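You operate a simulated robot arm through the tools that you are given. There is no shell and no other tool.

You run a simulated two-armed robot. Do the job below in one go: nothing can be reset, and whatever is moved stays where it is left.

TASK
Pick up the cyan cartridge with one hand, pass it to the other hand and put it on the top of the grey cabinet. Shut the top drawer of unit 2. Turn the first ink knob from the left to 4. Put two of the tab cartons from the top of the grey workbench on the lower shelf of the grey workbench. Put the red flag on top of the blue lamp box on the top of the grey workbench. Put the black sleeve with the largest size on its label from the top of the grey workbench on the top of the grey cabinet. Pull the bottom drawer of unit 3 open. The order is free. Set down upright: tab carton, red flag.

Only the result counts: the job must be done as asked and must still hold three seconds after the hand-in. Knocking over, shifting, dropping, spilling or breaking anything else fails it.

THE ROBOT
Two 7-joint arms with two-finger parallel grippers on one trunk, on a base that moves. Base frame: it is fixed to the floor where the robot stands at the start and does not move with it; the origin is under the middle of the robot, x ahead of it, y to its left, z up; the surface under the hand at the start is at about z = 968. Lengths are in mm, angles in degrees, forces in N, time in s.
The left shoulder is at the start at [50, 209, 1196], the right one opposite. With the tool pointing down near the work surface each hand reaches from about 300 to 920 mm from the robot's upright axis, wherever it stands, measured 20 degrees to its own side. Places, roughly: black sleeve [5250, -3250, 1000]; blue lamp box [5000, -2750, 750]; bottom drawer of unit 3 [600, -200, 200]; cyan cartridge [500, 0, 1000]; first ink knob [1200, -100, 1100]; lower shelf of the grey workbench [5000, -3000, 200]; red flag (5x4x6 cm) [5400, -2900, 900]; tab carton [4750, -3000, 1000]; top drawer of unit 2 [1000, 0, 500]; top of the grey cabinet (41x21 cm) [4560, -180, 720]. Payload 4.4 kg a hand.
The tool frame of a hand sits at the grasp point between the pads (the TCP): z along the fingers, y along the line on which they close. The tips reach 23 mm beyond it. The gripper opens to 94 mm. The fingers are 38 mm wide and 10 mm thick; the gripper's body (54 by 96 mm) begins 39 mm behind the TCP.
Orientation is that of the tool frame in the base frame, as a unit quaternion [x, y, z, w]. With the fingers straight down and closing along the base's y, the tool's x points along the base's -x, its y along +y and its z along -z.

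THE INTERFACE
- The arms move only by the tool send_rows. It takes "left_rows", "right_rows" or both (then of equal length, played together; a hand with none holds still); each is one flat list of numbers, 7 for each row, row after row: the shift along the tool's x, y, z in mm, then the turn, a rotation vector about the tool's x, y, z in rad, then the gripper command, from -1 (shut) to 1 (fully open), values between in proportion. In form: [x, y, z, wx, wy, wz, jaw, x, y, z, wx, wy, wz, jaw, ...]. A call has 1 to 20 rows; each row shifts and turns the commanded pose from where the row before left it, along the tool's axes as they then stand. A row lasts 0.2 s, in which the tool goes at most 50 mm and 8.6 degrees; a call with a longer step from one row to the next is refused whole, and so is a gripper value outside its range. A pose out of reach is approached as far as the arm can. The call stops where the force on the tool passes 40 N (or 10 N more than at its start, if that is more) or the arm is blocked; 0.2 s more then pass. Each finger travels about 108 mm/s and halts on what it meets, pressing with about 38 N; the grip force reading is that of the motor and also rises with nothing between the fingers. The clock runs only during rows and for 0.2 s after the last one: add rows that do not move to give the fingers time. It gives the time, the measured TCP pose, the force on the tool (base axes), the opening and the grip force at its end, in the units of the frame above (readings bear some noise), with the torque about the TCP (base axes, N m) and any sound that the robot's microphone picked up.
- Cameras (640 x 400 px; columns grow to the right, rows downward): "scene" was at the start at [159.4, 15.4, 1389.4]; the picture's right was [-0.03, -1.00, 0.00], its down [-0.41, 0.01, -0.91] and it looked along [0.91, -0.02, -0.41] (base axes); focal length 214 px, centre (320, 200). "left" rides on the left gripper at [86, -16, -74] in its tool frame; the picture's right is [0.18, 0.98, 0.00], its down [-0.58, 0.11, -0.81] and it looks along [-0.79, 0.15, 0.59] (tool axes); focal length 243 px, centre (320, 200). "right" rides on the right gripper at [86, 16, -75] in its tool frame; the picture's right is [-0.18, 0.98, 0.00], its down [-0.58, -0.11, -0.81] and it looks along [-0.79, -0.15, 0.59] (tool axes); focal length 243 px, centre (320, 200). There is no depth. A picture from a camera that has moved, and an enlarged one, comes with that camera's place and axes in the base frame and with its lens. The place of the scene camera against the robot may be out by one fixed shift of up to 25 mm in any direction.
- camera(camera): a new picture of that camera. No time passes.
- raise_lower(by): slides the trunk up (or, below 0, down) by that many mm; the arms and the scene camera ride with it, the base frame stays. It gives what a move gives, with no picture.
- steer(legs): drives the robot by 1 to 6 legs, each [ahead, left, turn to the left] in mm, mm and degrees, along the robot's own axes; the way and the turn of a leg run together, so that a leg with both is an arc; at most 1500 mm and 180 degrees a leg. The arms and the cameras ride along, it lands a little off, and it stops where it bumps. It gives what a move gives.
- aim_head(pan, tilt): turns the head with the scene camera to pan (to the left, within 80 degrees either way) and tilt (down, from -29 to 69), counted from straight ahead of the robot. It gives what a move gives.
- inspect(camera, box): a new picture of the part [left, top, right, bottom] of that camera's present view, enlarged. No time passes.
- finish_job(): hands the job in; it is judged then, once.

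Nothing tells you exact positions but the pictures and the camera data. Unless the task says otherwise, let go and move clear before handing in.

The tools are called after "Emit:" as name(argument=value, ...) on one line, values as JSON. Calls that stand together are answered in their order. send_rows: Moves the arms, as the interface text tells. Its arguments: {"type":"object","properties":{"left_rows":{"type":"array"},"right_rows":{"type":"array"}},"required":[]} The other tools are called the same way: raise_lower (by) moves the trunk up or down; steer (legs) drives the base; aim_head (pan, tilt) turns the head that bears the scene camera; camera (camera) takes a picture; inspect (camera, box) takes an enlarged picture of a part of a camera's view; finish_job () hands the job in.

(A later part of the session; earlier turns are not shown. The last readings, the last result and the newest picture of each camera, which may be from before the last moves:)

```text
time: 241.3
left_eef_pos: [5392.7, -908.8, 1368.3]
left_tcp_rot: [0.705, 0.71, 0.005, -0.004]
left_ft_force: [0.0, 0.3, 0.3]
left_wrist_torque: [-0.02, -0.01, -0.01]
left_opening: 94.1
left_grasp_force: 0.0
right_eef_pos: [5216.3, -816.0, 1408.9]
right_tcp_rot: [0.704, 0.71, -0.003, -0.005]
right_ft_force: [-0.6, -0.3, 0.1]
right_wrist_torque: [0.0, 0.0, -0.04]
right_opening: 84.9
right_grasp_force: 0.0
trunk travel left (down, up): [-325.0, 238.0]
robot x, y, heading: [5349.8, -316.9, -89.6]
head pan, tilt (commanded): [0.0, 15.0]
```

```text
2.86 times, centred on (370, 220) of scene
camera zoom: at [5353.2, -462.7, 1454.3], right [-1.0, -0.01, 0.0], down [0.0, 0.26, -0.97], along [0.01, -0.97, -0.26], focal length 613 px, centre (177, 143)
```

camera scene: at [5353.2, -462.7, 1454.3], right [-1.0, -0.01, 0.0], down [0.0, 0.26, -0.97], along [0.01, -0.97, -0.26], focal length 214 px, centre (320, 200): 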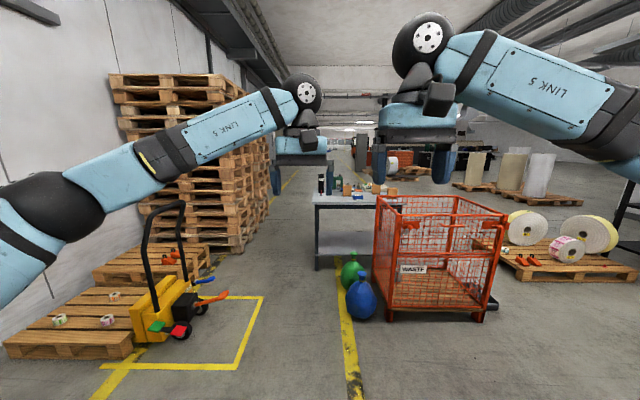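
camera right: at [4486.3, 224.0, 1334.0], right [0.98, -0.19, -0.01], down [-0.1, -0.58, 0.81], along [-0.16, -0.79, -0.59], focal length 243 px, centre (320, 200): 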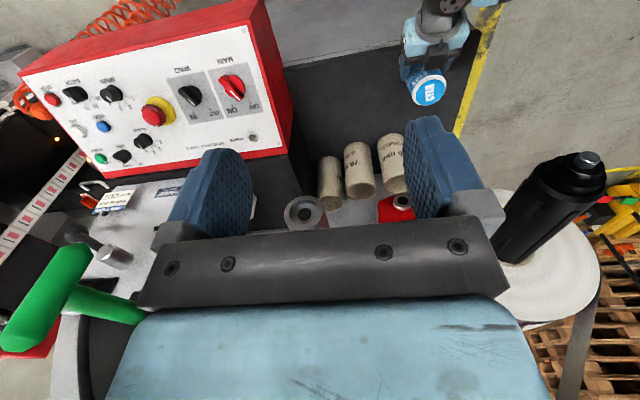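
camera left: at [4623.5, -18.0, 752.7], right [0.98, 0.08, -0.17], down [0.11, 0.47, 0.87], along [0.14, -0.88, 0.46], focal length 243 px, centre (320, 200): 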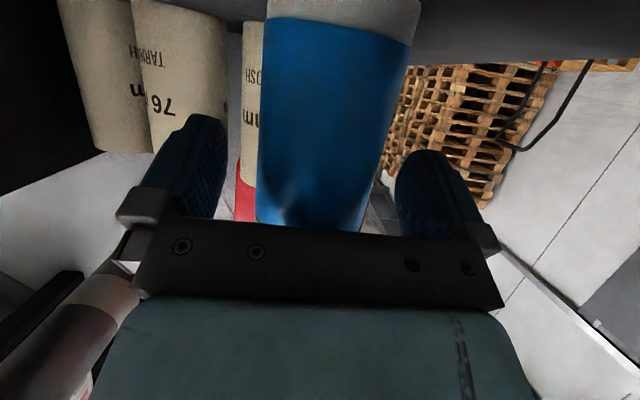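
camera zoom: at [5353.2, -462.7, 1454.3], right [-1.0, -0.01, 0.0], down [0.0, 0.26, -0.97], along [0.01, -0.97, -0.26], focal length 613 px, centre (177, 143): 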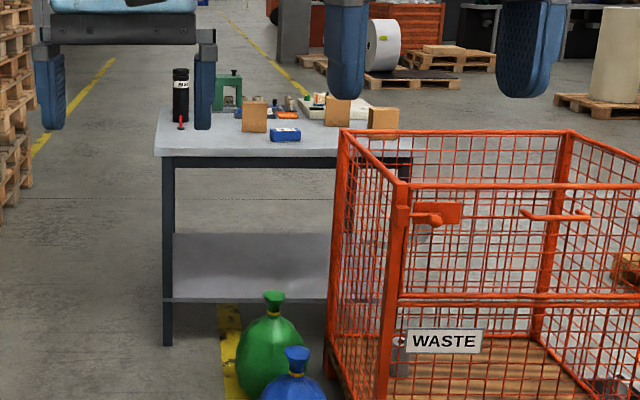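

Emit:
steer(legs=[[1300, 180, 0]])

Emit:
aim_head(pan=-5, tilt=25)

Emit:
camera(camera="scene")

```text
time: 248.0
left_eef_pos: [5598.5, -2218.3, 1368.2]
left_tcp_rot: [0.702, 0.712, 0.005, -0.005]
left_ft_force: [0.2, -0.2, -0.4]
left_wrist_torque: [0.01, -0.01, 0.0]
left_opening: 94.0
left_grasp_force: 0.1
right_eef_pos: [5421.5, -2127.2, 1408.2]
right_tcp_rot: [0.702, 0.712, -0.003, -0.004]
right_ft_force: [0.1, -0.9, 0.1]
right_wrist_torque: [0.01, 0.0, -0.02]
right_opening: 84.8
right_grasp_force: 0.1
trunk travel left (down, up): [-325.0, 238.0]
robot x, y, heading: [5553.3, -1632.6, -88.8]
head pan, tilt (commanded): [0.0, 15.0]
```

```text
time: 248.7
left_eef_pos: [5598.7, -2218.3, 1367.4]
left_tcp_rot: [0.702, 0.712, 0.005, -0.004]
left_ft_force: [0.1, 0.3, -0.3]
left_wrist_torque: [0.02, -0.03, -0.01]
left_opening: 94.2
left_grasp_force: 0.0
right_eef_pos: [5422.2, -2126.2, 1409.1]
right_tcp_rot: [0.702, 0.712, -0.003, -0.004]
right_ft_force: [0.2, -0.5, -1.1]
right_wrist_torque: [0.0, 0.01, -0.03]
right_opening: 84.9
right_grasp_force: 0.0
trunk travel left (down, up): [-325.0, 238.0]
robot x, y, heading: [5552.4, -1631.0, -88.9]
head pan, tilt (commanded): [-5.0, 25.0]
```

```text
taken
camera scene: at [5547.2, -1771.8, 1438.0], right [-1.0, 0.07, 0.0], down [0.03, 0.42, -0.91], along [-0.06, -0.9, -0.42], focal length 214 px, centre (320, 200)
```

scene: 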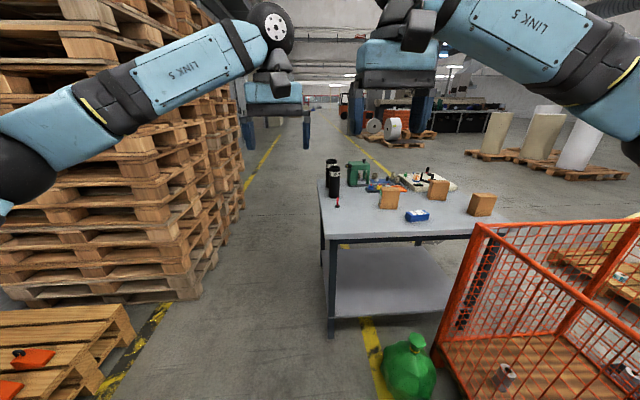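

Emit:
inspect(camera="scene", box=[300, 150, 520, 290])

Emit:
inspect(camera="scene", box=[310, 150, 410, 230])

Emit:
inspect(camera="scene", box=[400, 150, 500, 230])

```text
2.86 times, centred on (410, 220) of scene
camera zoom: at [5547.2, -1771.8, 1438.0], right [-1.0, 0.07, 0.0], down [0.03, 0.42, -0.91], along [-0.06, -0.9, -0.42], focal length 613 px, centre (63, 143)
```

zoom: 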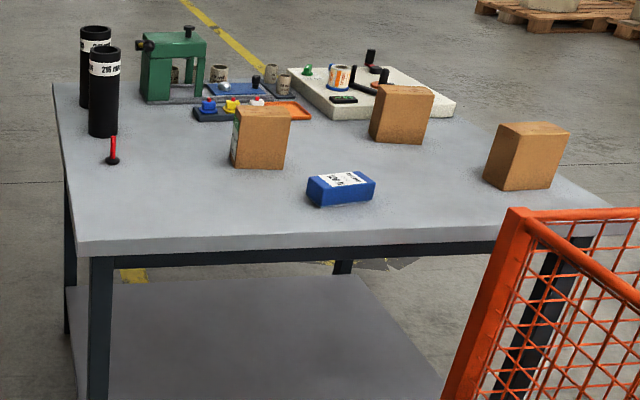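

```text
5.00 times, centred on (360, 190) of scene
camera zoom: at [5547.2, -1771.8, 1438.0], right [-1.0, 0.07, 0.0], down [0.03, 0.42, -0.91], along [-0.06, -0.9, -0.42], focal length 1072 px, centre (120, 250)
```

zoom: 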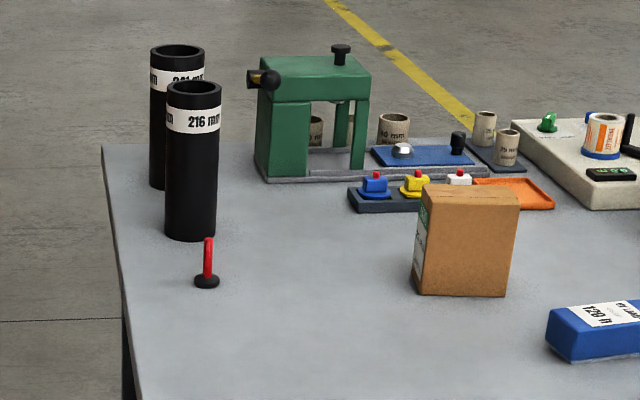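

```text
5.00 times, centred on (450, 190) of scene
camera zoom: at [5547.2, -1771.8, 1438.0], right [-1.0, 0.07, 0.0], down [0.03, 0.42, -0.91], along [-0.06, -0.9, -0.42], focal length 1072 px, centre (-330, 250)
```

zoom: 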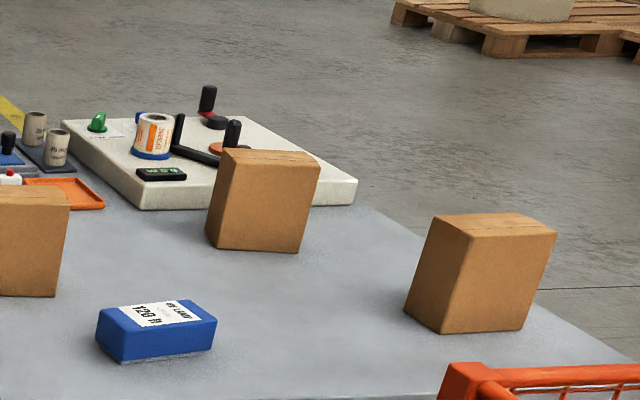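

Emit:
inspect(camera="scene", box=[315, 155, 365, 200])

Emit:
inspect(camera="scene", box=[360, 155, 420, 200])

Emit:
inspect(camera="scene", box=[370, 175, 440, 225])

```text
8.89 times, centred on (340, 178) of scene
camera zoom: at [5547.2, -1771.8, 1438.0], right [-1.0, 0.07, 0.0], down [0.03, 0.42, -0.91], along [-0.06, -0.9, -0.42], focal length 1906 px, centre (142, 400)
```

zoom: 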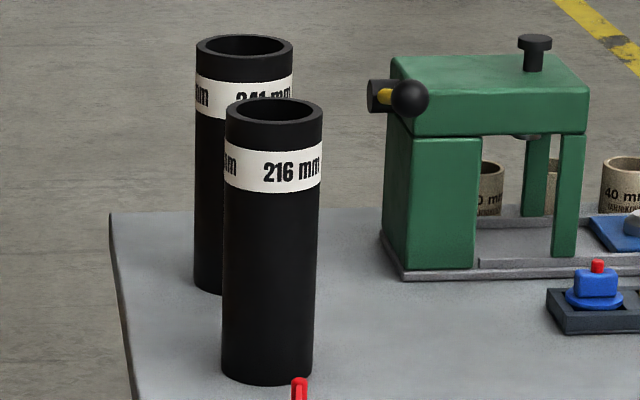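

```text
8.89 times, centred on (390, 178) of scene
camera zoom: at [5547.2, -1771.8, 1438.0], right [-1.0, 0.07, 0.0], down [0.03, 0.42, -0.91], along [-0.06, -0.9, -0.42], focal length 1906 px, centre (-302, 400)
```

zoom: 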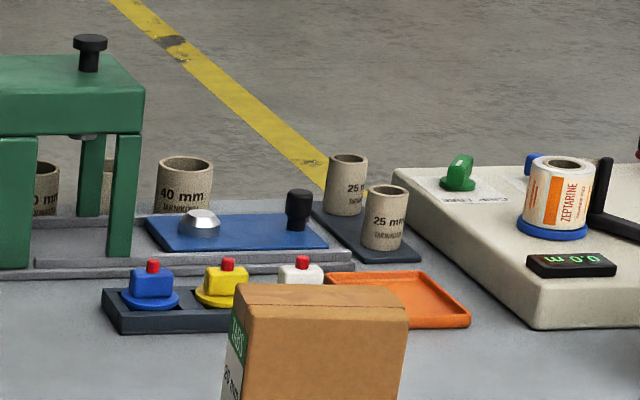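

```text
8.00 times, centred on (405, 200) of scene
camera zoom: at [5547.2, -1771.8, 1438.0], right [-1.0, 0.07, 0.0], down [0.03, 0.42, -0.91], along [-0.06, -0.9, -0.42], focal length 1716 px, centre (-360, 200)
```

zoom: 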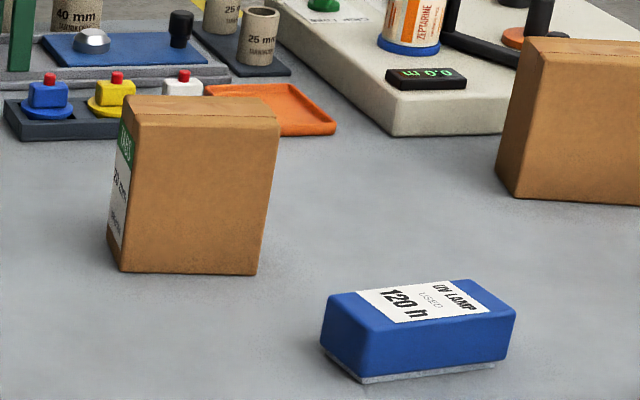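

I see the bench top: sleeves "216 mm" and "241 mm" at its +x end, the red flag, three brown cartons and the blue lamp box. I'll work from the front-left corner first: drive to about (5540, -2290), keeping clear of the green bag.

Emit:
steer(legs=[[560, -20, -1.1]])

Emit:
aim_head(pan=-25, tilt=45)

Emit:
camera(camera="scene")

```text
time: 251.9
left_eef_pos: [5570.2, -2772.5, 1368.0]
left_tcp_rot: [0.711, 0.704, 0.004, -0.004]
left_ft_force: [-0.3, 0.3, -0.1]
left_wrist_torque: [0.03, 0.02, 0.01]
left_opening: 94.2
left_grasp_force: 0.0
right_eef_pos: [5396.0, -2678.5, 1408.0]
right_tcp_rot: [0.71, 0.704, -0.004, -0.004]
right_ft_force: [-0.6, -0.7, 1.0]
right_wrist_torque: [-0.01, 0.02, -0.03]
right_opening: 84.7
right_grasp_force: 0.0
trunk travel left (down, up): [-325.0, 238.0]
robot x, y, heading: [5538.8, -2187.3, -90.1]
head pan, tilt (commanded): [-5.0, 25.0]
```

```text
time: 252.7
left_eef_pos: [5569.2, -2773.8, 1368.9]
left_tcp_rot: [0.711, 0.704, 0.004, -0.004]
left_ft_force: [0.4, -0.9, 0.3]
left_wrist_torque: [-0.01, 0.0, 0.01]
left_opening: 94.0
left_grasp_force: 0.0
right_eef_pos: [5396.2, -2679.5, 1407.9]
right_tcp_rot: [0.71, 0.704, -0.003, -0.004]
right_ft_force: [0.3, 0.2, -0.3]
right_wrist_torque: [0.01, 0.03, 0.03]
right_opening: 84.7
right_grasp_force: 0.0
trunk travel left (down, up): [-325.0, 238.0]
robot x, y, heading: [5537.0, -2185.0, -90.2]
head pan, tilt (commanded): [-25.0, 45.0]
```

```text
taken
camera scene: at [5502.1, -2307.8, 1407.5], right [-0.91, 0.43, 0.0], down [0.3, 0.64, -0.71], along [-0.3, -0.64, -0.71], focal length 214 px, centre (320, 200)
```

scene: 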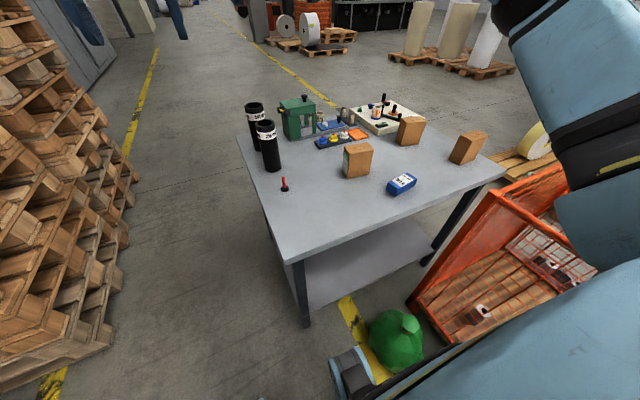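

Emit:
inspect(camera="scene", box=[230, 80, 500, 240])

Emit:
inspect(camera="scene", box=[330, 100, 500, 210])

Emit:
inspect(camera="scene", box=[240, 90, 330, 200])

```text
2.37 times, centred on (365, 160) of scene
camera zoom: at [5502.1, -2307.8, 1407.5], right [-0.91, 0.43, 0.0], down [0.3, 0.64, -0.71], along [-0.3, -0.64, -0.71], focal length 508 px, centre (213, 295)
```

zoom: 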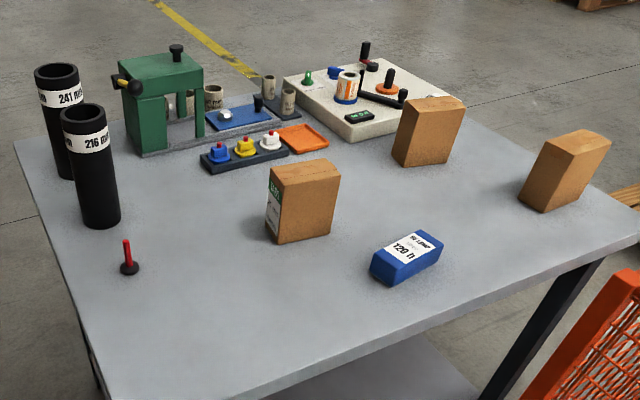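

```text
3.64 times, centred on (415, 155) of scene
camera zoom: at [5502.1, -2307.8, 1407.5], right [-0.91, 0.43, 0.0], down [0.3, 0.64, -0.71], along [-0.3, -0.64, -0.71], focal length 780 px, centre (-26, 364)
```

zoom: 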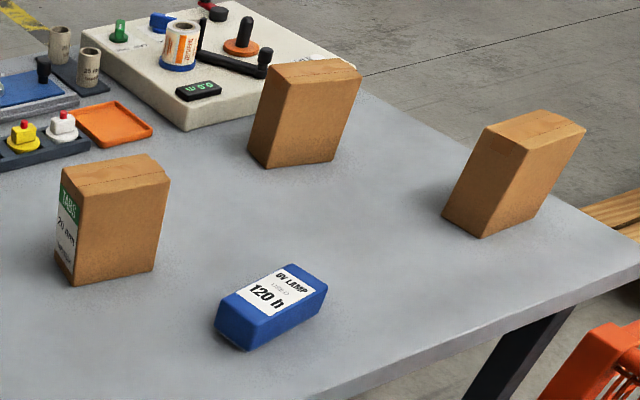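

```text
3.64 times, centred on (285, 145) of scene
camera zoom: at [5502.1, -2307.8, 1407.5], right [-0.91, 0.43, 0.0], down [0.3, 0.64, -0.71], along [-0.3, -0.64, -0.71], focal length 780 px, centre (447, 400)
```

zoom: 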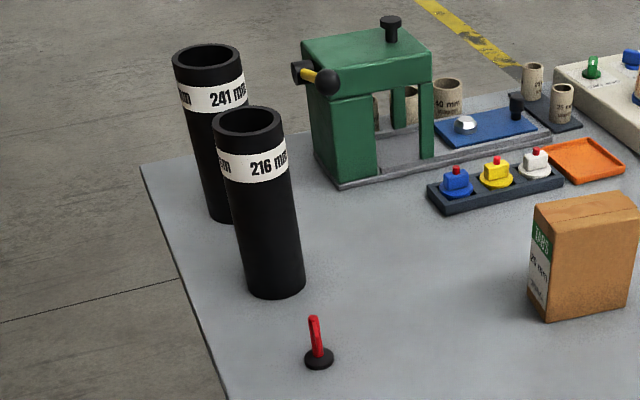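

Emit:
camera(camera="right")

Emit:
camera(camera="left")

```text
taken
camera right: at [5413.0, -2592.0, 1484.4], right [0.98, -0.19, -0.01], down [-0.1, -0.58, 0.81], along [-0.16, -0.79, -0.59], focal length 243 px, centre (320, 200)
```

right: 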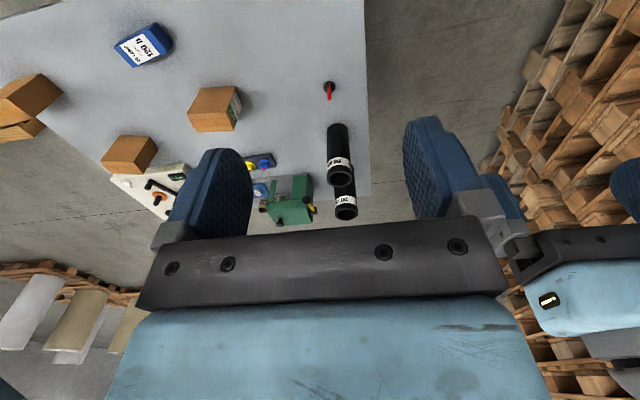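

```text
taken
camera left: at [5554.5, -2687.7, 1443.9], right [0.98, 0.18, 0.0], down [0.1, -0.59, 0.8], along [0.14, -0.79, -0.6], focal length 243 px, centre (320, 200)
```

left: 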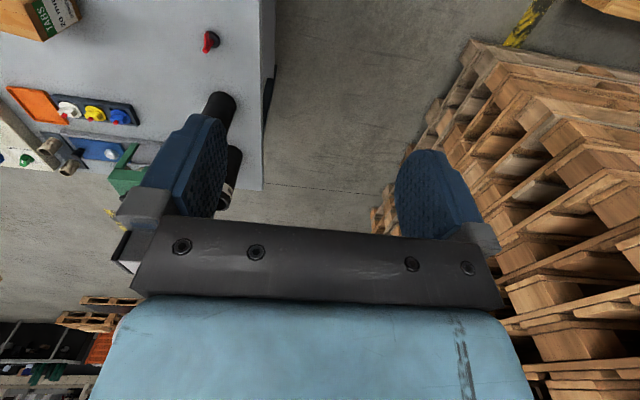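

Emit:
inspect(camera="left", box=[180, 10, 260, 70])

Emit:
inspect(camera="right", box=[290, 60, 370, 120])

Emit:
inspect(camera="right", box=[90, 10, 270, 140])

```text
6.67 times, centred on (220, 40) of left
camera zoom: at [5554.5, -2687.7, 1443.9], right [0.98, 0.18, 0.0], down [0.1, -0.59, 0.8], along [0.14, -0.79, -0.6], focal length 1618 px, centre (987, 1267)
```

zoom: 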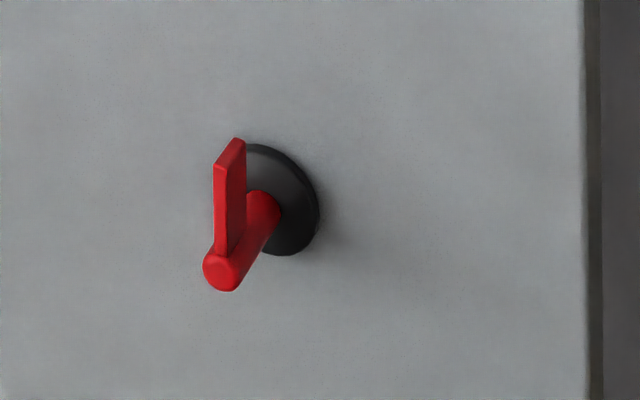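

```text
6.67 times, centred on (330, 90) of right
camera zoom: at [5413.0, -2592.0, 1484.4], right [0.98, -0.19, -0.01], down [-0.1, -0.58, 0.81], along [-0.16, -0.79, -0.59], focal length 1618 px, centre (253, 933)
```

zoom: 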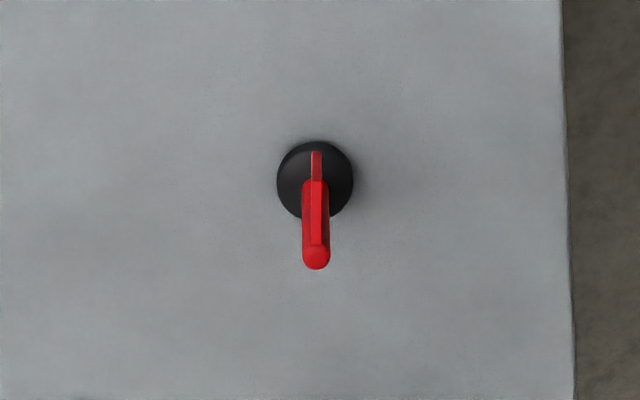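

```text
3.08 times, centred on (180, 75) of right
camera zoom: at [5413.0, -2592.0, 1484.4], right [0.98, -0.19, -0.01], down [-0.1, -0.58, 0.81], along [-0.16, -0.79, -0.59], focal length 746 px, centre (751, 585)
```

zoom: 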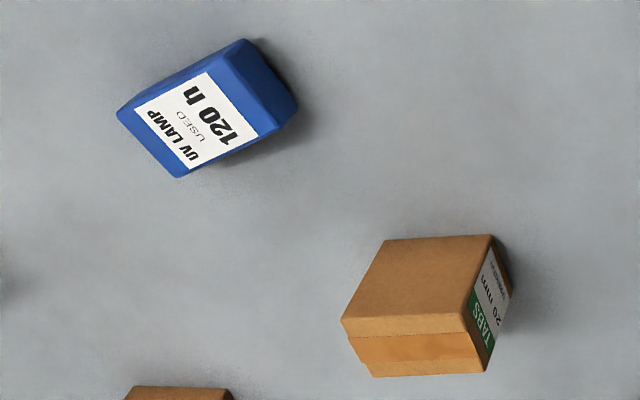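

Triangulating both wrist views: flag base at about (5366, -2931), bench top z about 855, lamp box centred (4972, -2746) turned about 9°, carton 1 near (5098, -2859). I bring the right hand above the flag.

Emit:
send_rows(right_rows=[-25.3, -2.4, 39.8, 0, 0, 0, 0.06, -25.3, -2.4, 39.8, 0, 0, 0, 0.06, -25.3, -2.4, 39.8, 0, 0, 0, 0.06, -25.3, -2.4, 39.8, 0, 0, 0, 0.06, -25.3, -2.4, 39.8, 0, 0, 0, 0.06, -25.3, -2.4, 39.8, 0, 0, 0, 0.06, -25.3, -2.4, 39.8, 0, 0, 0, 0.06, -25.3, -2.4, 39.8, 0, 0, 0, 0.06, -25.3, -2.4, 39.8, 0, 0, 0, 0.06, -25.3, -2.4, 39.8, 0, 0, 0, 0.06, 0, 0, 0, 0, 0, 0, 0.06])

Emit:
camera(camera="right")

```text
time: 255.1
left_eef_pos: [5570.0, -2773.3, 1368.9]
left_tcp_rot: [0.71, 0.704, 0.004, -0.005]
left_ft_force: [0.6, 0.1, -0.3]
left_wrist_torque: [-0.02, 0.01, 0.02]
left_opening: 94.1
left_grasp_force: 0.1
right_eef_pos: [5365.7, -2931.4, 1012.0]
right_tcp_rot: [0.709, 0.705, -0.003, -0.004]
right_ft_force: [0.0, -0.6, -0.5]
right_wrist_torque: [-0.01, -0.02, 0.02]
right_opening: 49.7
right_grasp_force: 0.0
trunk travel left (down, up): [-325.0, 238.0]
robot x, y, heading: [5532.4, -2187.3, -90.0]
head pan, tilt (commanded): [-25.0, 45.0]
```

```text
taken
camera right: at [5383.4, -2844.6, 1087.0], right [0.98, -0.19, -0.01], down [-0.1, -0.58, 0.81], along [-0.16, -0.79, -0.59], focal length 243 px, centre (320, 200)
```

right: 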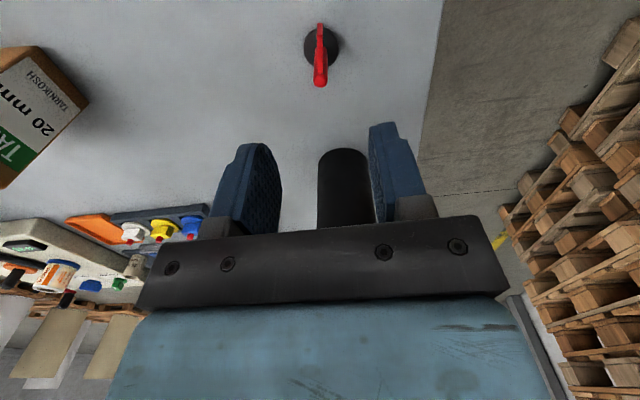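

Emit:
send_rows(right_rows=[0, 0.3, 30, 0, 0, 0, 0.06, 0, 0.3, 30, 0, 0, 0, 0.06, 0, 0.3, 30, 0, 0, 0, 0.06, 0, 0.2, 20, 0, 0, 0, 0.06, 0, 0, 0, 0, 0, 0, 0.06])

Emit:
camera(camera="right")

```text
time: 256.3
left_eef_pos: [5569.6, -2774.9, 1368.6]
left_tcp_rot: [0.711, 0.704, 0.004, -0.004]
left_ft_force: [-0.2, -0.7, 0.0]
left_wrist_torque: [0.0, -0.01, 0.01]
left_opening: 94.1
left_grasp_force: 0.0
right_eef_pos: [5365.7, -2931.8, 899.6]
right_tcp_rot: [0.711, 0.704, -0.003, -0.004]
right_ft_force: [0.5, 0.7, -0.6]
right_wrist_torque: [0.02, 0.01, -0.02]
right_opening: 49.8
right_grasp_force: 0.0
trunk travel left (down, up): [-325.0, 238.0]
robot x, y, heading: [5536.9, -2182.6, -90.3]
head pan, tilt (commanded): [-25.0, 45.0]
```

```text
taken
camera right: at [5383.5, -2844.5, 975.6], right [0.98, -0.19, -0.01], down [-0.1, -0.58, 0.81], along [-0.16, -0.79, -0.59], focal length 243 px, centre (320, 200)
```

right: 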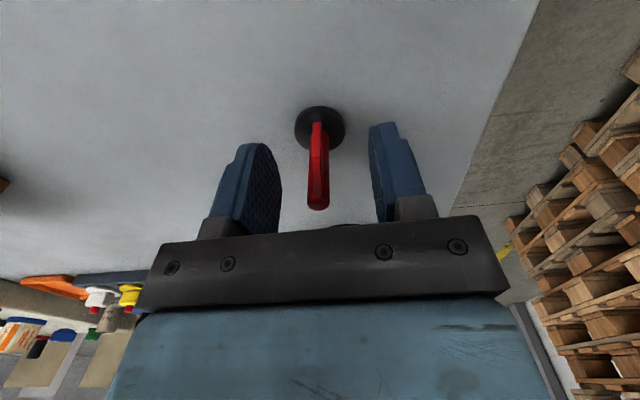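

Emit:
send_rows(right_rows=[0, 0, 0, 0, 0, 0, -0.4, 0, 0, 0, 0, 0, 0, -1, 0, 0, 0, 0, 0, 0, -1, 0, 0, 0, 0, 0, 0, -1])

Emit:
camera(camera="right")

```text
time: 257.3
left_eef_pos: [5569.9, -2774.1, 1367.6]
left_tcp_rot: [0.71, 0.704, 0.004, -0.004]
left_ft_force: [0.7, -0.8, 0.1]
left_wrist_torque: [0.01, 0.0, -0.01]
left_opening: 94.0
left_grasp_force: 0.1
right_eef_pos: [5366.3, -2930.5, 900.1]
right_tcp_rot: [0.71, 0.705, -0.003, -0.005]
right_ft_force: [-0.1, -1.3, -0.2]
right_wrist_torque: [-0.02, 0.02, 0.02]
right_opening: 9.8
right_grasp_force: 38.1
trunk travel left (down, up): [-325.0, 238.0]
robot x, y, heading: [5535.5, -2178.5, -90.2]
head pan, tilt (commanded): [-25.0, 45.0]
```

```text
taken
camera right: at [5383.7, -2844.6, 975.6], right [0.98, -0.19, -0.01], down [-0.1, -0.58, 0.81], along [-0.16, -0.79, -0.59], focal length 243 px, centre (320, 200)
```

right: 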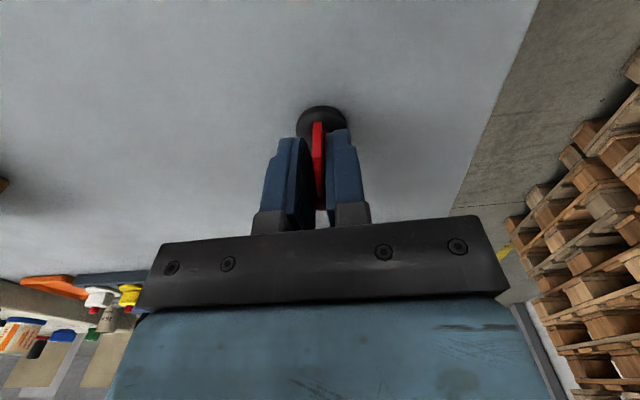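

Flag gripped (9.8 mm). I lift it and carry it to a place from which the wrist camera sees the lamp box.

Emit:
send_rows(right_rows=[0, 0, -20, 0, 0, 0, -1, 0, 0, -45, 0, 0, 0, -1, 0, 0, -45, 0, 0, 0, -1, 0, 0, -45, 0, 0, 0, -1, 0, 0, -25, 0, 0, 0, -1, 22.7, -39.2, 0.4, 0, 0, 0, -1, 22.7, -39.2, 0.4, 0, 0, 0, -1, 22.7, -39.2, 0.4, 0, 0, 0, -1, 22.7, -39.2, 0.4, 0, 0, 0, -1, 22.7, -39.2, 0.4, 0, 0, 0, -1, 22.7, -39.2, 0.4, 0, 0, 0, -1, 22.7, -39.2, 0.4, 0, 0, 0, -1, 22.7, -39.2, 0.4, 0, 0, 0, -1, 22.7, -39.2, 0.4, 0, 0, 0, -1, 22.7, -39.2, 0.4, 0, 0, 0, -1, 0, 0, 0, 0, 0, 0, -1])

Emit:
camera(camera="right")

```text
time: 260.7
left_eef_pos: [5570.6, -2775.2, 1368.4]
left_tcp_rot: [0.71, 0.704, 0.005, -0.005]
left_ft_force: [0.5, -0.2, 0.4]
left_wrist_torque: [-0.04, 0.04, -0.03]
left_opening: 94.0
left_grasp_force: 0.1
right_eef_pos: [4977.7, -2699.2, 1081.8]
right_tcp_rot: [0.709, 0.705, -0.002, -0.005]
right_ft_force: [-0.1, -0.2, -0.2]
right_wrist_torque: [0.03, -0.03, 0.04]
right_opening: 10.2
right_grasp_force: 38.2
trunk travel left (down, up): [-325.0, 238.0]
robot x, y, heading: [5540.4, -2188.3, -90.1]
head pan, tilt (commanded): [-25.0, 45.0]
```

```text
taken
camera right: at [4996.1, -2613.6, 1156.6], right [0.98, -0.19, -0.01], down [-0.1, -0.58, 0.81], along [-0.16, -0.79, -0.59], focal length 243 px, centre (320, 200)
```

right: 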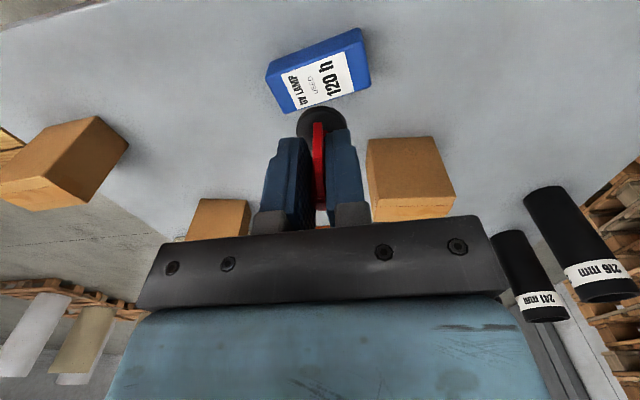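

Emit:
inspect(camera="right", box=[240, 10, 400, 140])

Emit:
send_rows(right_rows=[40, 0, 0, 0, 0, 0, -1, 40, 0, -20, 0, 0, 0, -1, 0, 0, -40, 0, 0, 0, -1, 0, 0, 0, 0, 0, 0, -1])

Emit:
inspect(camera="right", box=[240, 10, 400, 140])

```text
3.08 times, centred on (320, 75) of right
camera zoom: at [4996.1, -2613.6, 1156.6], right [0.98, -0.19, -0.01], down [-0.1, -0.58, 0.81], along [-0.16, -0.79, -0.59], focal length 746 px, centre (320, 585)
```

zoom: 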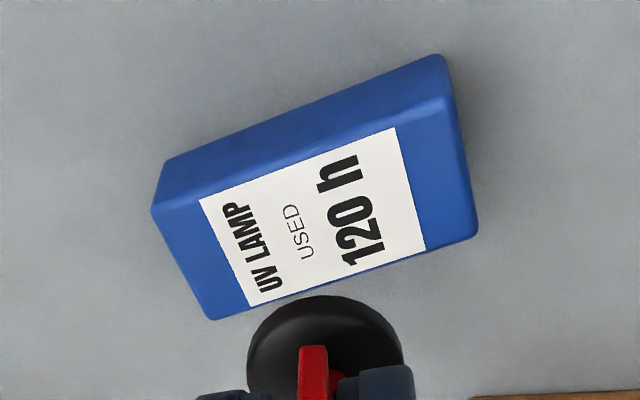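

```text
time: 261.7
left_eef_pos: [5569.8, -2774.2, 1369.4]
left_tcp_rot: [0.711, 0.704, 0.005, -0.005]
left_ft_force: [0.3, 0.2, -0.3]
left_wrist_torque: [0.01, -0.02, -0.01]
left_opening: 94.3
left_grasp_force: 0.0
right_eef_pos: [4978.5, -2619.2, 1142.0]
right_tcp_rot: [0.71, 0.704, -0.003, -0.004]
right_ft_force: [0.3, 0.2, -0.3]
right_wrist_torque: [-0.03, -0.01, 0.02]
right_opening: 9.9
right_grasp_force: 37.8
trunk travel left (down, up): [-325.0, 238.0]
robot x, y, heading: [5540.1, -2188.9, -90.4]
head pan, tilt (commanded): [-25.0, 45.0]
```

```text
3.08 times, centred on (320, 75) of right
camera zoom: at [4996.3, -2532.9, 1217.0], right [0.98, -0.19, -0.01], down [-0.11, -0.58, 0.81], along [-0.16, -0.79, -0.59], focal length 746 px, centre (320, 585)
```

zoom: 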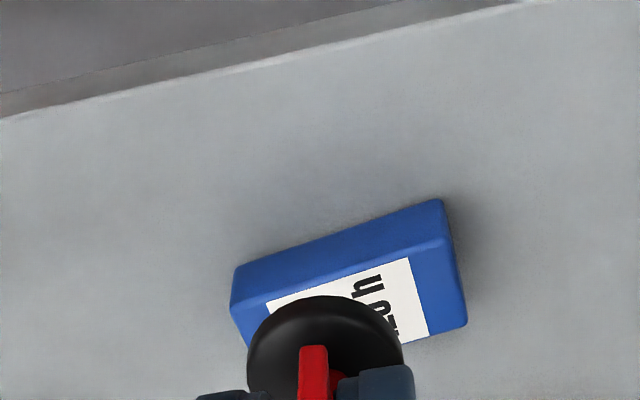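

The lamp box top is at z about 885, centre (4965, -2754), 110×48 mm. I move the flag above its centre.

Emit:
send_rows(right_rows=[-27, -2.2, 28.4, 0, 0, 0, -1, -27, -2.2, 28.4, 0, 0, 0, -1, -27, -2.2, 28.4, 0, 0, 0, -1, -27, -2.2, 28.4, 0, 0, 0, -1, -27, -2.2, 28.4, 0, 0, 0, -1, 0, 0, 0, 0, 0, 0, -1, 0, 0.2, 25, 0, 0, 0, -1, 0, 0.2, 20, 0, 0, 0, -1, 0, 0, 0, 0, 0, 0, -1])

Emit:
camera(camera="right")

```text
time: 263.7
left_eef_pos: [5569.8, -2774.5, 1368.4]
left_tcp_rot: [0.711, 0.704, 0.005, -0.004]
left_ft_force: [0.9, -0.5, -0.4]
left_wrist_torque: [-0.02, 0.04, -0.01]
left_opening: 93.8
left_grasp_force: 0.0
right_eef_pos: [4965.4, -2755.3, 955.8]
right_tcp_rot: [0.711, 0.704, -0.004, -0.004]
right_ft_force: [-0.3, 0.5, -0.4]
right_wrist_torque: [-0.03, -0.01, 0.02]
right_opening: 9.9
right_grasp_force: 37.1
trunk travel left (down, up): [-325.0, 238.0]
robot x, y, heading: [5539.2, -2182.0, -90.1]
head pan, tilt (commanded): [-25.0, 45.0]
```

```text
taken
camera right: at [4981.7, -2668.3, 1031.8], right [0.98, -0.19, -0.01], down [-0.1, -0.58, 0.81], along [-0.16, -0.79, -0.59], focal length 243 px, centre (320, 200)
```

right: 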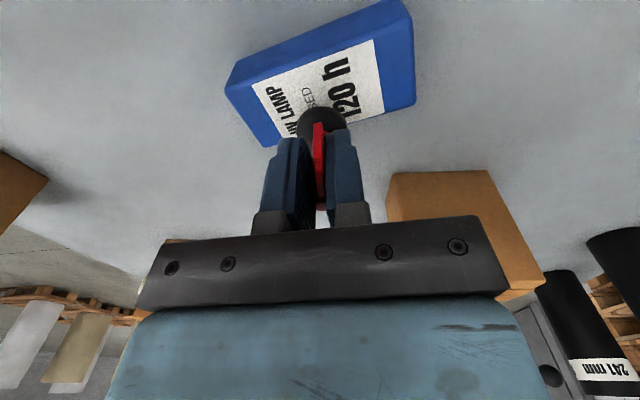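

Emit:
inspect(camera="right", box=[210, 0, 430, 160])

```text
2.50 times, centred on (320, 80) of right
camera zoom: at [4981.7, -2668.3, 1031.8], right [0.98, -0.19, -0.01], down [-0.1, -0.58, 0.81], along [-0.16, -0.79, -0.59], focal length 606 px, centre (320, 500)
```

zoom: 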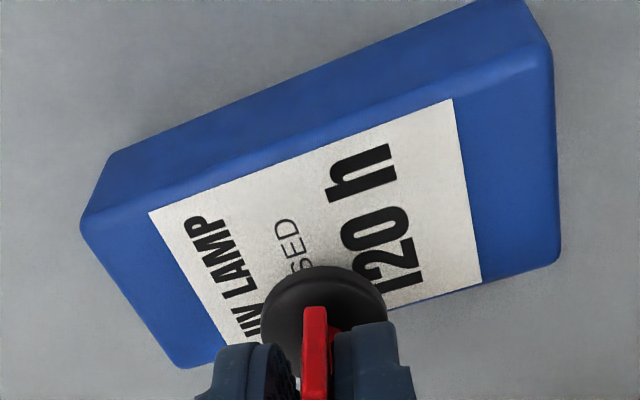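

Emit:
send_rows(right_rows=[-1, 0, 7, 0, 0, 0, -1, 0, 0, 6, 0, 0, 0, -1, 0, 0, 0, 0, 0, 0, -1])

Emit:
camera(camera="right")

```text
time: 264.5
left_eef_pos: [5571.9, -2773.3, 1368.3]
left_tcp_rot: [0.71, 0.704, 0.005, -0.004]
left_ft_force: [-0.5, -0.5, 0.0]
left_wrist_torque: [-0.01, -0.02, 0.01]
left_opening: 94.0
left_grasp_force: 0.0
right_eef_pos: [4963.8, -2755.3, 944.9]
right_tcp_rot: [0.71, 0.704, -0.006, -0.003]
right_ft_force: [-2.6, -0.3, 12.1]
right_wrist_torque: [-0.11, -0.02, -0.02]
right_opening: 9.9
right_grasp_force: 37.6
trunk travel left (down, up): [-325.0, 238.0]
robot x, y, heading: [5532.9, -2185.6, -90.1]
head pan, tilt (commanded): [-25.0, 45.0]
```

```text
taken
camera right: at [4981.8, -2669.2, 1020.1], right [0.98, -0.19, -0.01], down [-0.1, -0.58, 0.81], along [-0.16, -0.79, -0.59], focal length 243 px, centre (320, 200)
```

right: 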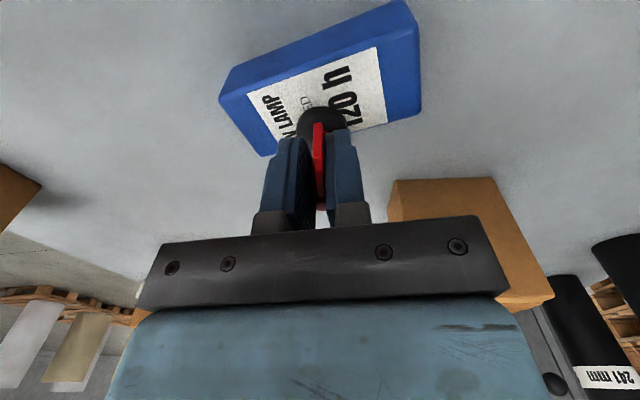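

The base touches the box at TCP z 945, so the box top is nearer 898 and its centre is about (4967, -2746); I lift slightly, shift 9 mm toward +y and set down again.

Emit:
send_rows(right_rows=[0, 0, -8, 0, 0, 0, -1, 5, 1.5, 0, 0, 0, 0, -1, 4.5, 1, 0, 0, 0, 0, -1, 0, 0, 0, 0, 0, 0, -1])

Emit:
inspect(camera="right", box=[210, 0, 430, 160])

Emit:
inspect(camera="scene", box=[340, 110, 460, 210])

```text
time: 265.5
left_eef_pos: [5569.6, -2773.2, 1368.8]
left_tcp_rot: [0.71, 0.704, 0.004, -0.004]
left_ft_force: [0.1, -0.9, -0.8]
left_wrist_torque: [-0.01, -0.01, 0.0]
left_opening: 93.8
left_grasp_force: 0.0
right_eef_pos: [4966.2, -2747.1, 949.8]
right_tcp_rot: [0.71, 0.704, -0.004, -0.003]
right_ft_force: [0.4, 0.3, -0.5]
right_wrist_torque: [0.02, 0.01, 0.01]
right_opening: 10.0
right_grasp_force: 38.4
trunk travel left (down, up): [-325.0, 238.0]
robot x, y, heading: [5537.2, -2186.4, -90.1]
head pan, tilt (commanded): [-25.0, 45.0]
```

```text
2.50 times, centred on (320, 80) of right
camera zoom: at [4984.4, -2660.3, 1025.4], right [0.98, -0.19, -0.01], down [-0.1, -0.58, 0.81], along [-0.16, -0.79, -0.59], focal length 606 px, centre (320, 500)
```

zoom: 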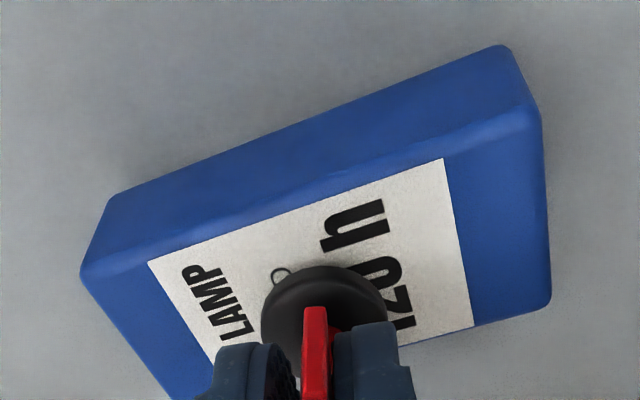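

```text
4.00 times, centred on (400, 160) of scene
camera zoom: at [5502.0, -2307.9, 1407.4], right [-0.9, 0.43, 0.0], down [0.3, 0.64, -0.71], along [-0.3, -0.64, -0.71], focal length 858 px, centre (0, 360)
```

zoom: 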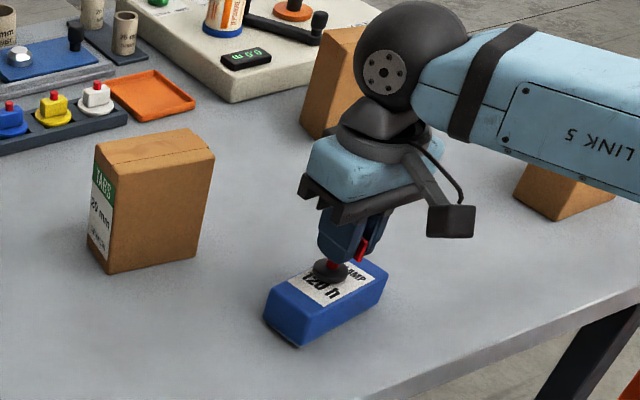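

Emit:
inspect(camera="scene", box=[400, 165, 445, 200])

```text
11.43 times, centred on (422, 182) of scene
camera zoom: at [5502.0, -2307.9, 1407.4], right [-0.9, 0.43, 0.0], down [0.3, 0.64, -0.71], along [-0.3, -0.64, -0.71], focal length 2451 px, centre (-851, 400)
```

zoom: 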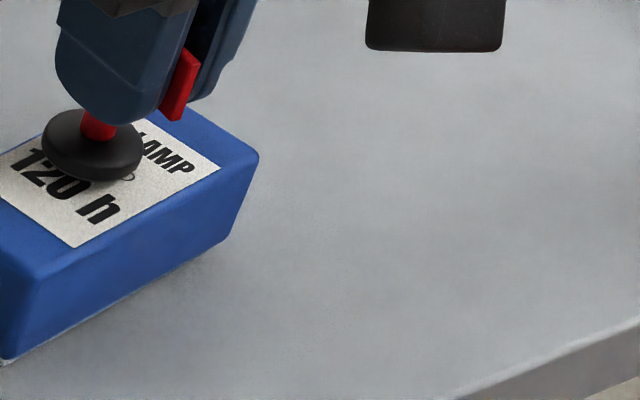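

Both views suggest the base is still about 7 mm too far back; I shift it forward and then lower.

Emit:
send_rows(right_rows=[4, 1, 0, 0, 0, 0, -1, 3, 0.5, 0, 0, 0, 0, -1, 0, 0, 0, 0, 0, 0, -1, 0, 0, 0, 0, 0, 0, -1])

Emit:
inspect(camera="right", box=[210, 0, 430, 160])

Emit:
inspect(camera="scene", box=[400, 165, 445, 200])

```text
time: 266.5
left_eef_pos: [5570.0, -2773.4, 1367.9]
left_tcp_rot: [0.71, 0.704, 0.004, -0.004]
left_ft_force: [-0.7, 0.5, 0.5]
left_wrist_torque: [0.0, -0.01, -0.02]
left_opening: 94.0
left_grasp_force: 0.0
right_eef_pos: [4968.8, -2739.8, 950.5]
right_tcp_rot: [0.709, 0.705, -0.004, -0.003]
right_ft_force: [0.0, 0.0, -0.5]
right_wrist_torque: [-0.01, 0.03, 0.01]
right_opening: 10.3
right_grasp_force: 37.9
trunk travel left (down, up): [-325.0, 238.0]
robot x, y, heading: [5537.2, -2182.1, -90.3]
head pan, tilt (commanded): [-25.0, 45.0]
```

```text
2.50 times, centred on (320, 80) of right
camera zoom: at [4986.3, -2653.9, 1025.7], right [0.98, -0.19, -0.01], down [-0.1, -0.58, 0.81], along [-0.16, -0.79, -0.59], focal length 606 px, centre (320, 500)
```

zoom: 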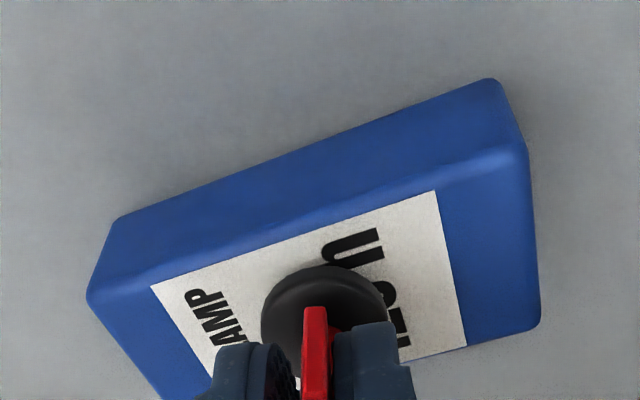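

```text
11.43 times, centred on (422, 182) of scene
camera zoom: at [5502.0, -2307.8, 1407.4], right [-0.9, 0.43, 0.0], down [0.3, 0.64, -0.71], along [-0.3, -0.64, -0.71], focal length 2451 px, centre (-851, 400)
```

zoom: 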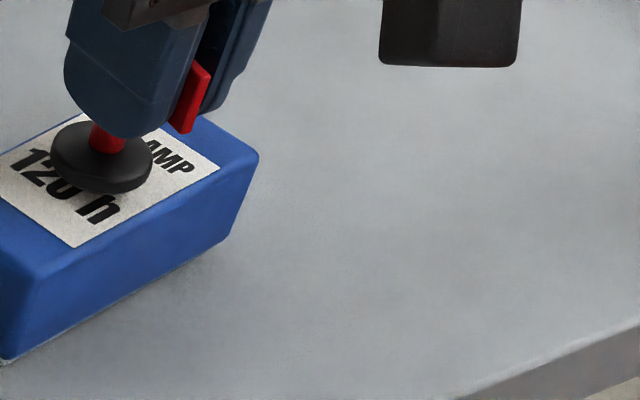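

Emit:
send_rows(right_rows=[3, 0.5, 2, 0, 0, 0, -1, 0, 0, 2, 0, 0, 0, -1, 0, 0, 2, 0, 0, 0, -1, 0, 0, 0, 0, 0, 0, -1])

```text
time: 267.5
left_eef_pos: [5570.6, -2773.9, 1368.8]
left_tcp_rot: [0.71, 0.704, 0.004, -0.005]
left_ft_force: [0.6, -0.1, -0.3]
left_wrist_torque: [0.0, 0.02, -0.03]
left_opening: 94.2
left_grasp_force: 0.0
right_eef_pos: [4968.9, -2736.8, 944.0]
right_tcp_rot: [0.709, 0.705, -0.005, -0.005]
right_ft_force: [-2.1, 0.4, 6.8]
right_wrist_torque: [-0.03, 0.01, -0.03]
right_opening: 10.0
right_grasp_force: 37.8
trunk travel left (down, up): [-325.0, 238.0]
robot x, y, heading: [5533.6, -2185.8, -90.1]
head pan, tilt (commanded): [-25.0, 45.0]
```

Contact (6.8 N). I open the fingers gently and look before lifting.

Emit:
send_rows(right_rows=[0, 0, 0, 0, 0, 0, -0.7, 0, 0, 0, 0, 0, 0, -0.4, 0, 0, 0, 0, 0, 0, 0, 0, 0, 0, 0, 0, 0, 0])

Emit:
inspect(camera="scene", box=[400, 165, 445, 200])

Emit:
camera(camera="right")

```text
time: 268.5
left_eef_pos: [5570.2, -2774.6, 1368.4]
left_tcp_rot: [0.71, 0.704, 0.004, -0.004]
left_ft_force: [0.1, 1.0, 0.3]
left_wrist_torque: [0.0, 0.0, 0.01]
left_opening: 94.1
left_grasp_force: 0.1
right_eef_pos: [4968.6, -2738.0, 943.7]
right_tcp_rot: [0.709, 0.705, -0.004, -0.004]
right_ft_force: [-0.3, 0.4, -0.1]
right_wrist_torque: [0.02, 0.0, 0.02]
right_opening: 46.8
right_grasp_force: 0.0
trunk travel left (down, up): [-325.0, 238.0]
robot x, y, heading: [5538.7, -2186.6, -90.3]
head pan, tilt (commanded): [-25.0, 45.0]
```

```text
11.43 times, centred on (422, 182) of scene
camera zoom: at [5502.1, -2307.7, 1407.4], right [-0.9, 0.43, 0.0], down [0.3, 0.64, -0.71], along [-0.3, -0.64, -0.71], focal length 2451 px, centre (-851, 400)
```

zoom: 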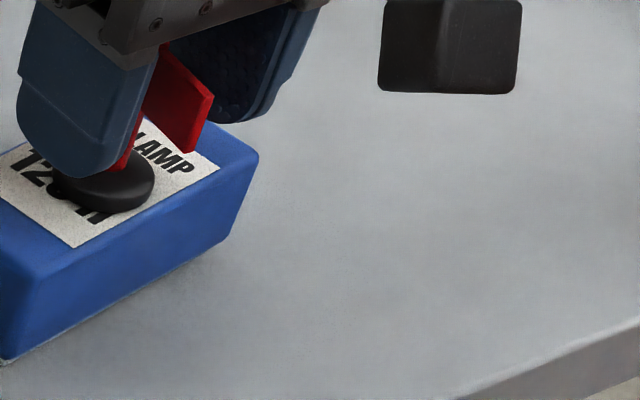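

```text
taken
camera right: at [4986.5, -2651.0, 1019.4], right [0.98, -0.19, -0.01], down [-0.1, -0.58, 0.81], along [-0.16, -0.79, -0.59], focal length 243 px, centre (320, 200)
```

right: 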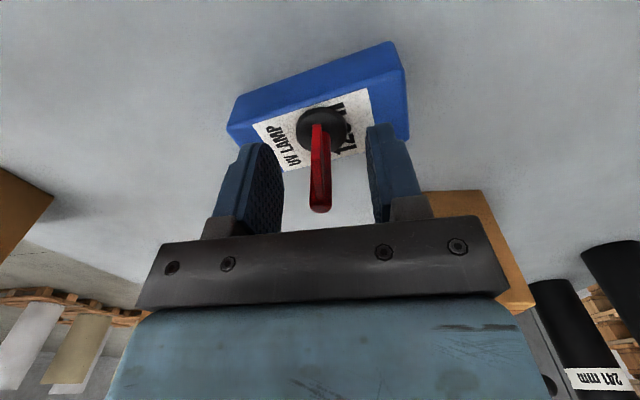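

The flag stands upright on the lamp box. I lift the hand straight up.

Emit:
send_rows(right_rows=[0, 0.1, -15, 0, 0, 0, 0, 0, 0.3, -30, 0, 0, 0, 0, 0, 0.4, -40, 0, 0, 0, 0, 0, 0.4, -40, 0, 0, 0, 0, 0, 0.4, -40, 0, 0, 0, 0.5])

Emit:
inspect(camera="scene", box=[340, 110, 460, 210])

Emit:
camera(camera="right")

```text
time: 269.7
left_eef_pos: [5570.9, -2774.4, 1368.7]
left_tcp_rot: [0.711, 0.704, 0.004, -0.005]
left_ft_force: [0.4, 0.8, 0.0]
left_wrist_torque: [-0.02, 0.01, -0.02]
left_opening: 93.9
left_grasp_force: 0.1
right_eef_pos: [4973.5, -2737.3, 1110.3]
right_tcp_rot: [0.71, 0.705, -0.004, -0.004]
right_ft_force: [-0.2, 1.2, -0.1]
right_wrist_torque: [0.03, 0.03, 0.02]
right_opening: 70.5
right_grasp_force: 0.0
trunk travel left (down, up): [-325.0, 238.0]
robot x, y, heading: [5537.0, -2184.3, -90.2]
head pan, tilt (commanded): [-25.0, 45.0]
```

```text
4.00 times, centred on (400, 160) of scene
camera zoom: at [5502.7, -2307.4, 1407.5], right [-0.9, 0.43, 0.0], down [0.3, 0.64, -0.71], along [-0.3, -0.64, -0.71], focal length 858 px, centre (0, 360)
```

zoom: 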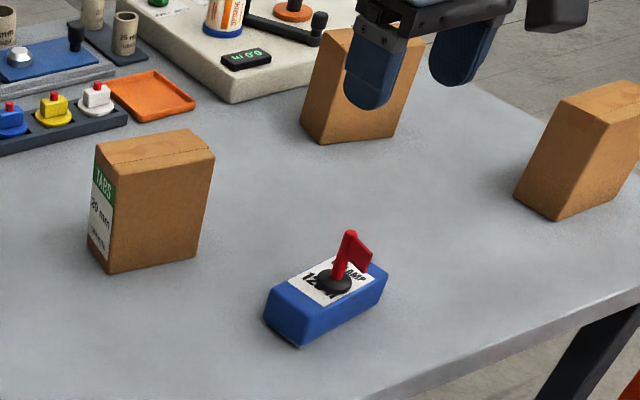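

```text
taken
camera right: at [4990.3, -2650.9, 1186.4], right [0.98, -0.19, -0.01], down [-0.1, -0.58, 0.81], along [-0.16, -0.79, -0.59], focal length 243 px, centre (320, 200)
```

right: 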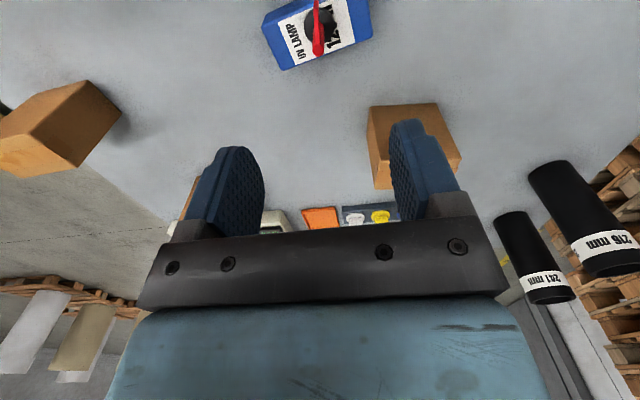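

The flag is in place. Next, carton 1 ("TABS 20 mm"): I move the right hand to look at it from two heights.

Emit:
send_rows(right_rows=[0, 42, -13, 0, 0, 0, 1, 0, 42, -13, 0, 0, 0, 1, 0, 42, -14, 0, 0, 0, 1, 0, 0, 0, 0, 0, 0, 1])

Emit:
camera(camera="right")

Emit:
inspect(camera="right", box=[240, 60, 400, 200])

```text
time: 270.7
left_eef_pos: [5568.9, -2774.5, 1368.7]
left_tcp_rot: [0.71, 0.704, 0.005, -0.004]
left_ft_force: [-0.3, 0.0, 0.2]
left_wrist_torque: [0.0, 0.01, -0.02]
left_opening: 94.1
left_grasp_force: 0.1
right_eef_pos: [5099.1, -2739.7, 1148.2]
right_tcp_rot: [0.71, 0.704, -0.004, -0.004]
right_ft_force: [1.1, 0.0, 1.1]
right_wrist_torque: [0.0, -0.05, 0.0]
right_opening: 94.1
right_grasp_force: 0.1
trunk travel left (down, up): [-325.0, 238.0]
robot x, y, heading: [5535.5, -2182.0, -90.2]
head pan, tilt (commanded): [-25.0, 45.0]
```

```text
taken
camera right: at [5116.1, -2652.4, 1223.4], right [0.98, -0.19, -0.01], down [-0.11, -0.58, 0.81], along [-0.16, -0.79, -0.59], focal length 243 px, centre (320, 200)
```

right: 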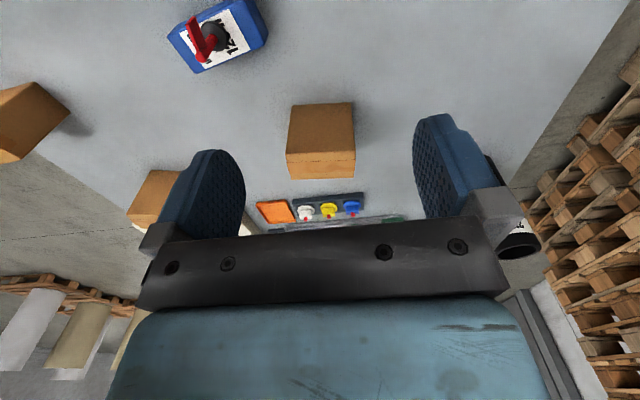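

```text
2.86 times, centred on (320, 130) of right
camera zoom: at [5116.1, -2652.4, 1223.4], right [0.98, -0.19, -0.01], down [-0.11, -0.58, 0.81], along [-0.16, -0.79, -0.59], focal length 693 px, centre (320, 400)
```

zoom: 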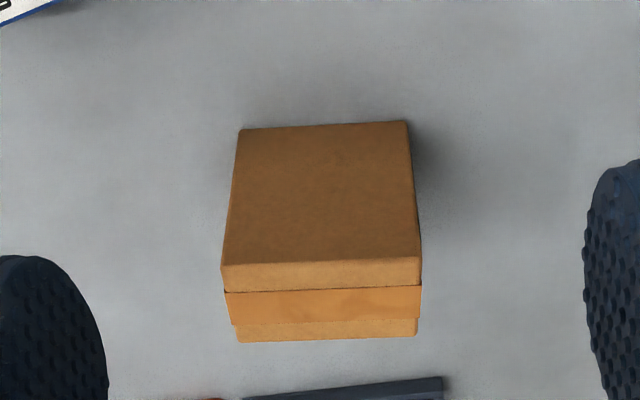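

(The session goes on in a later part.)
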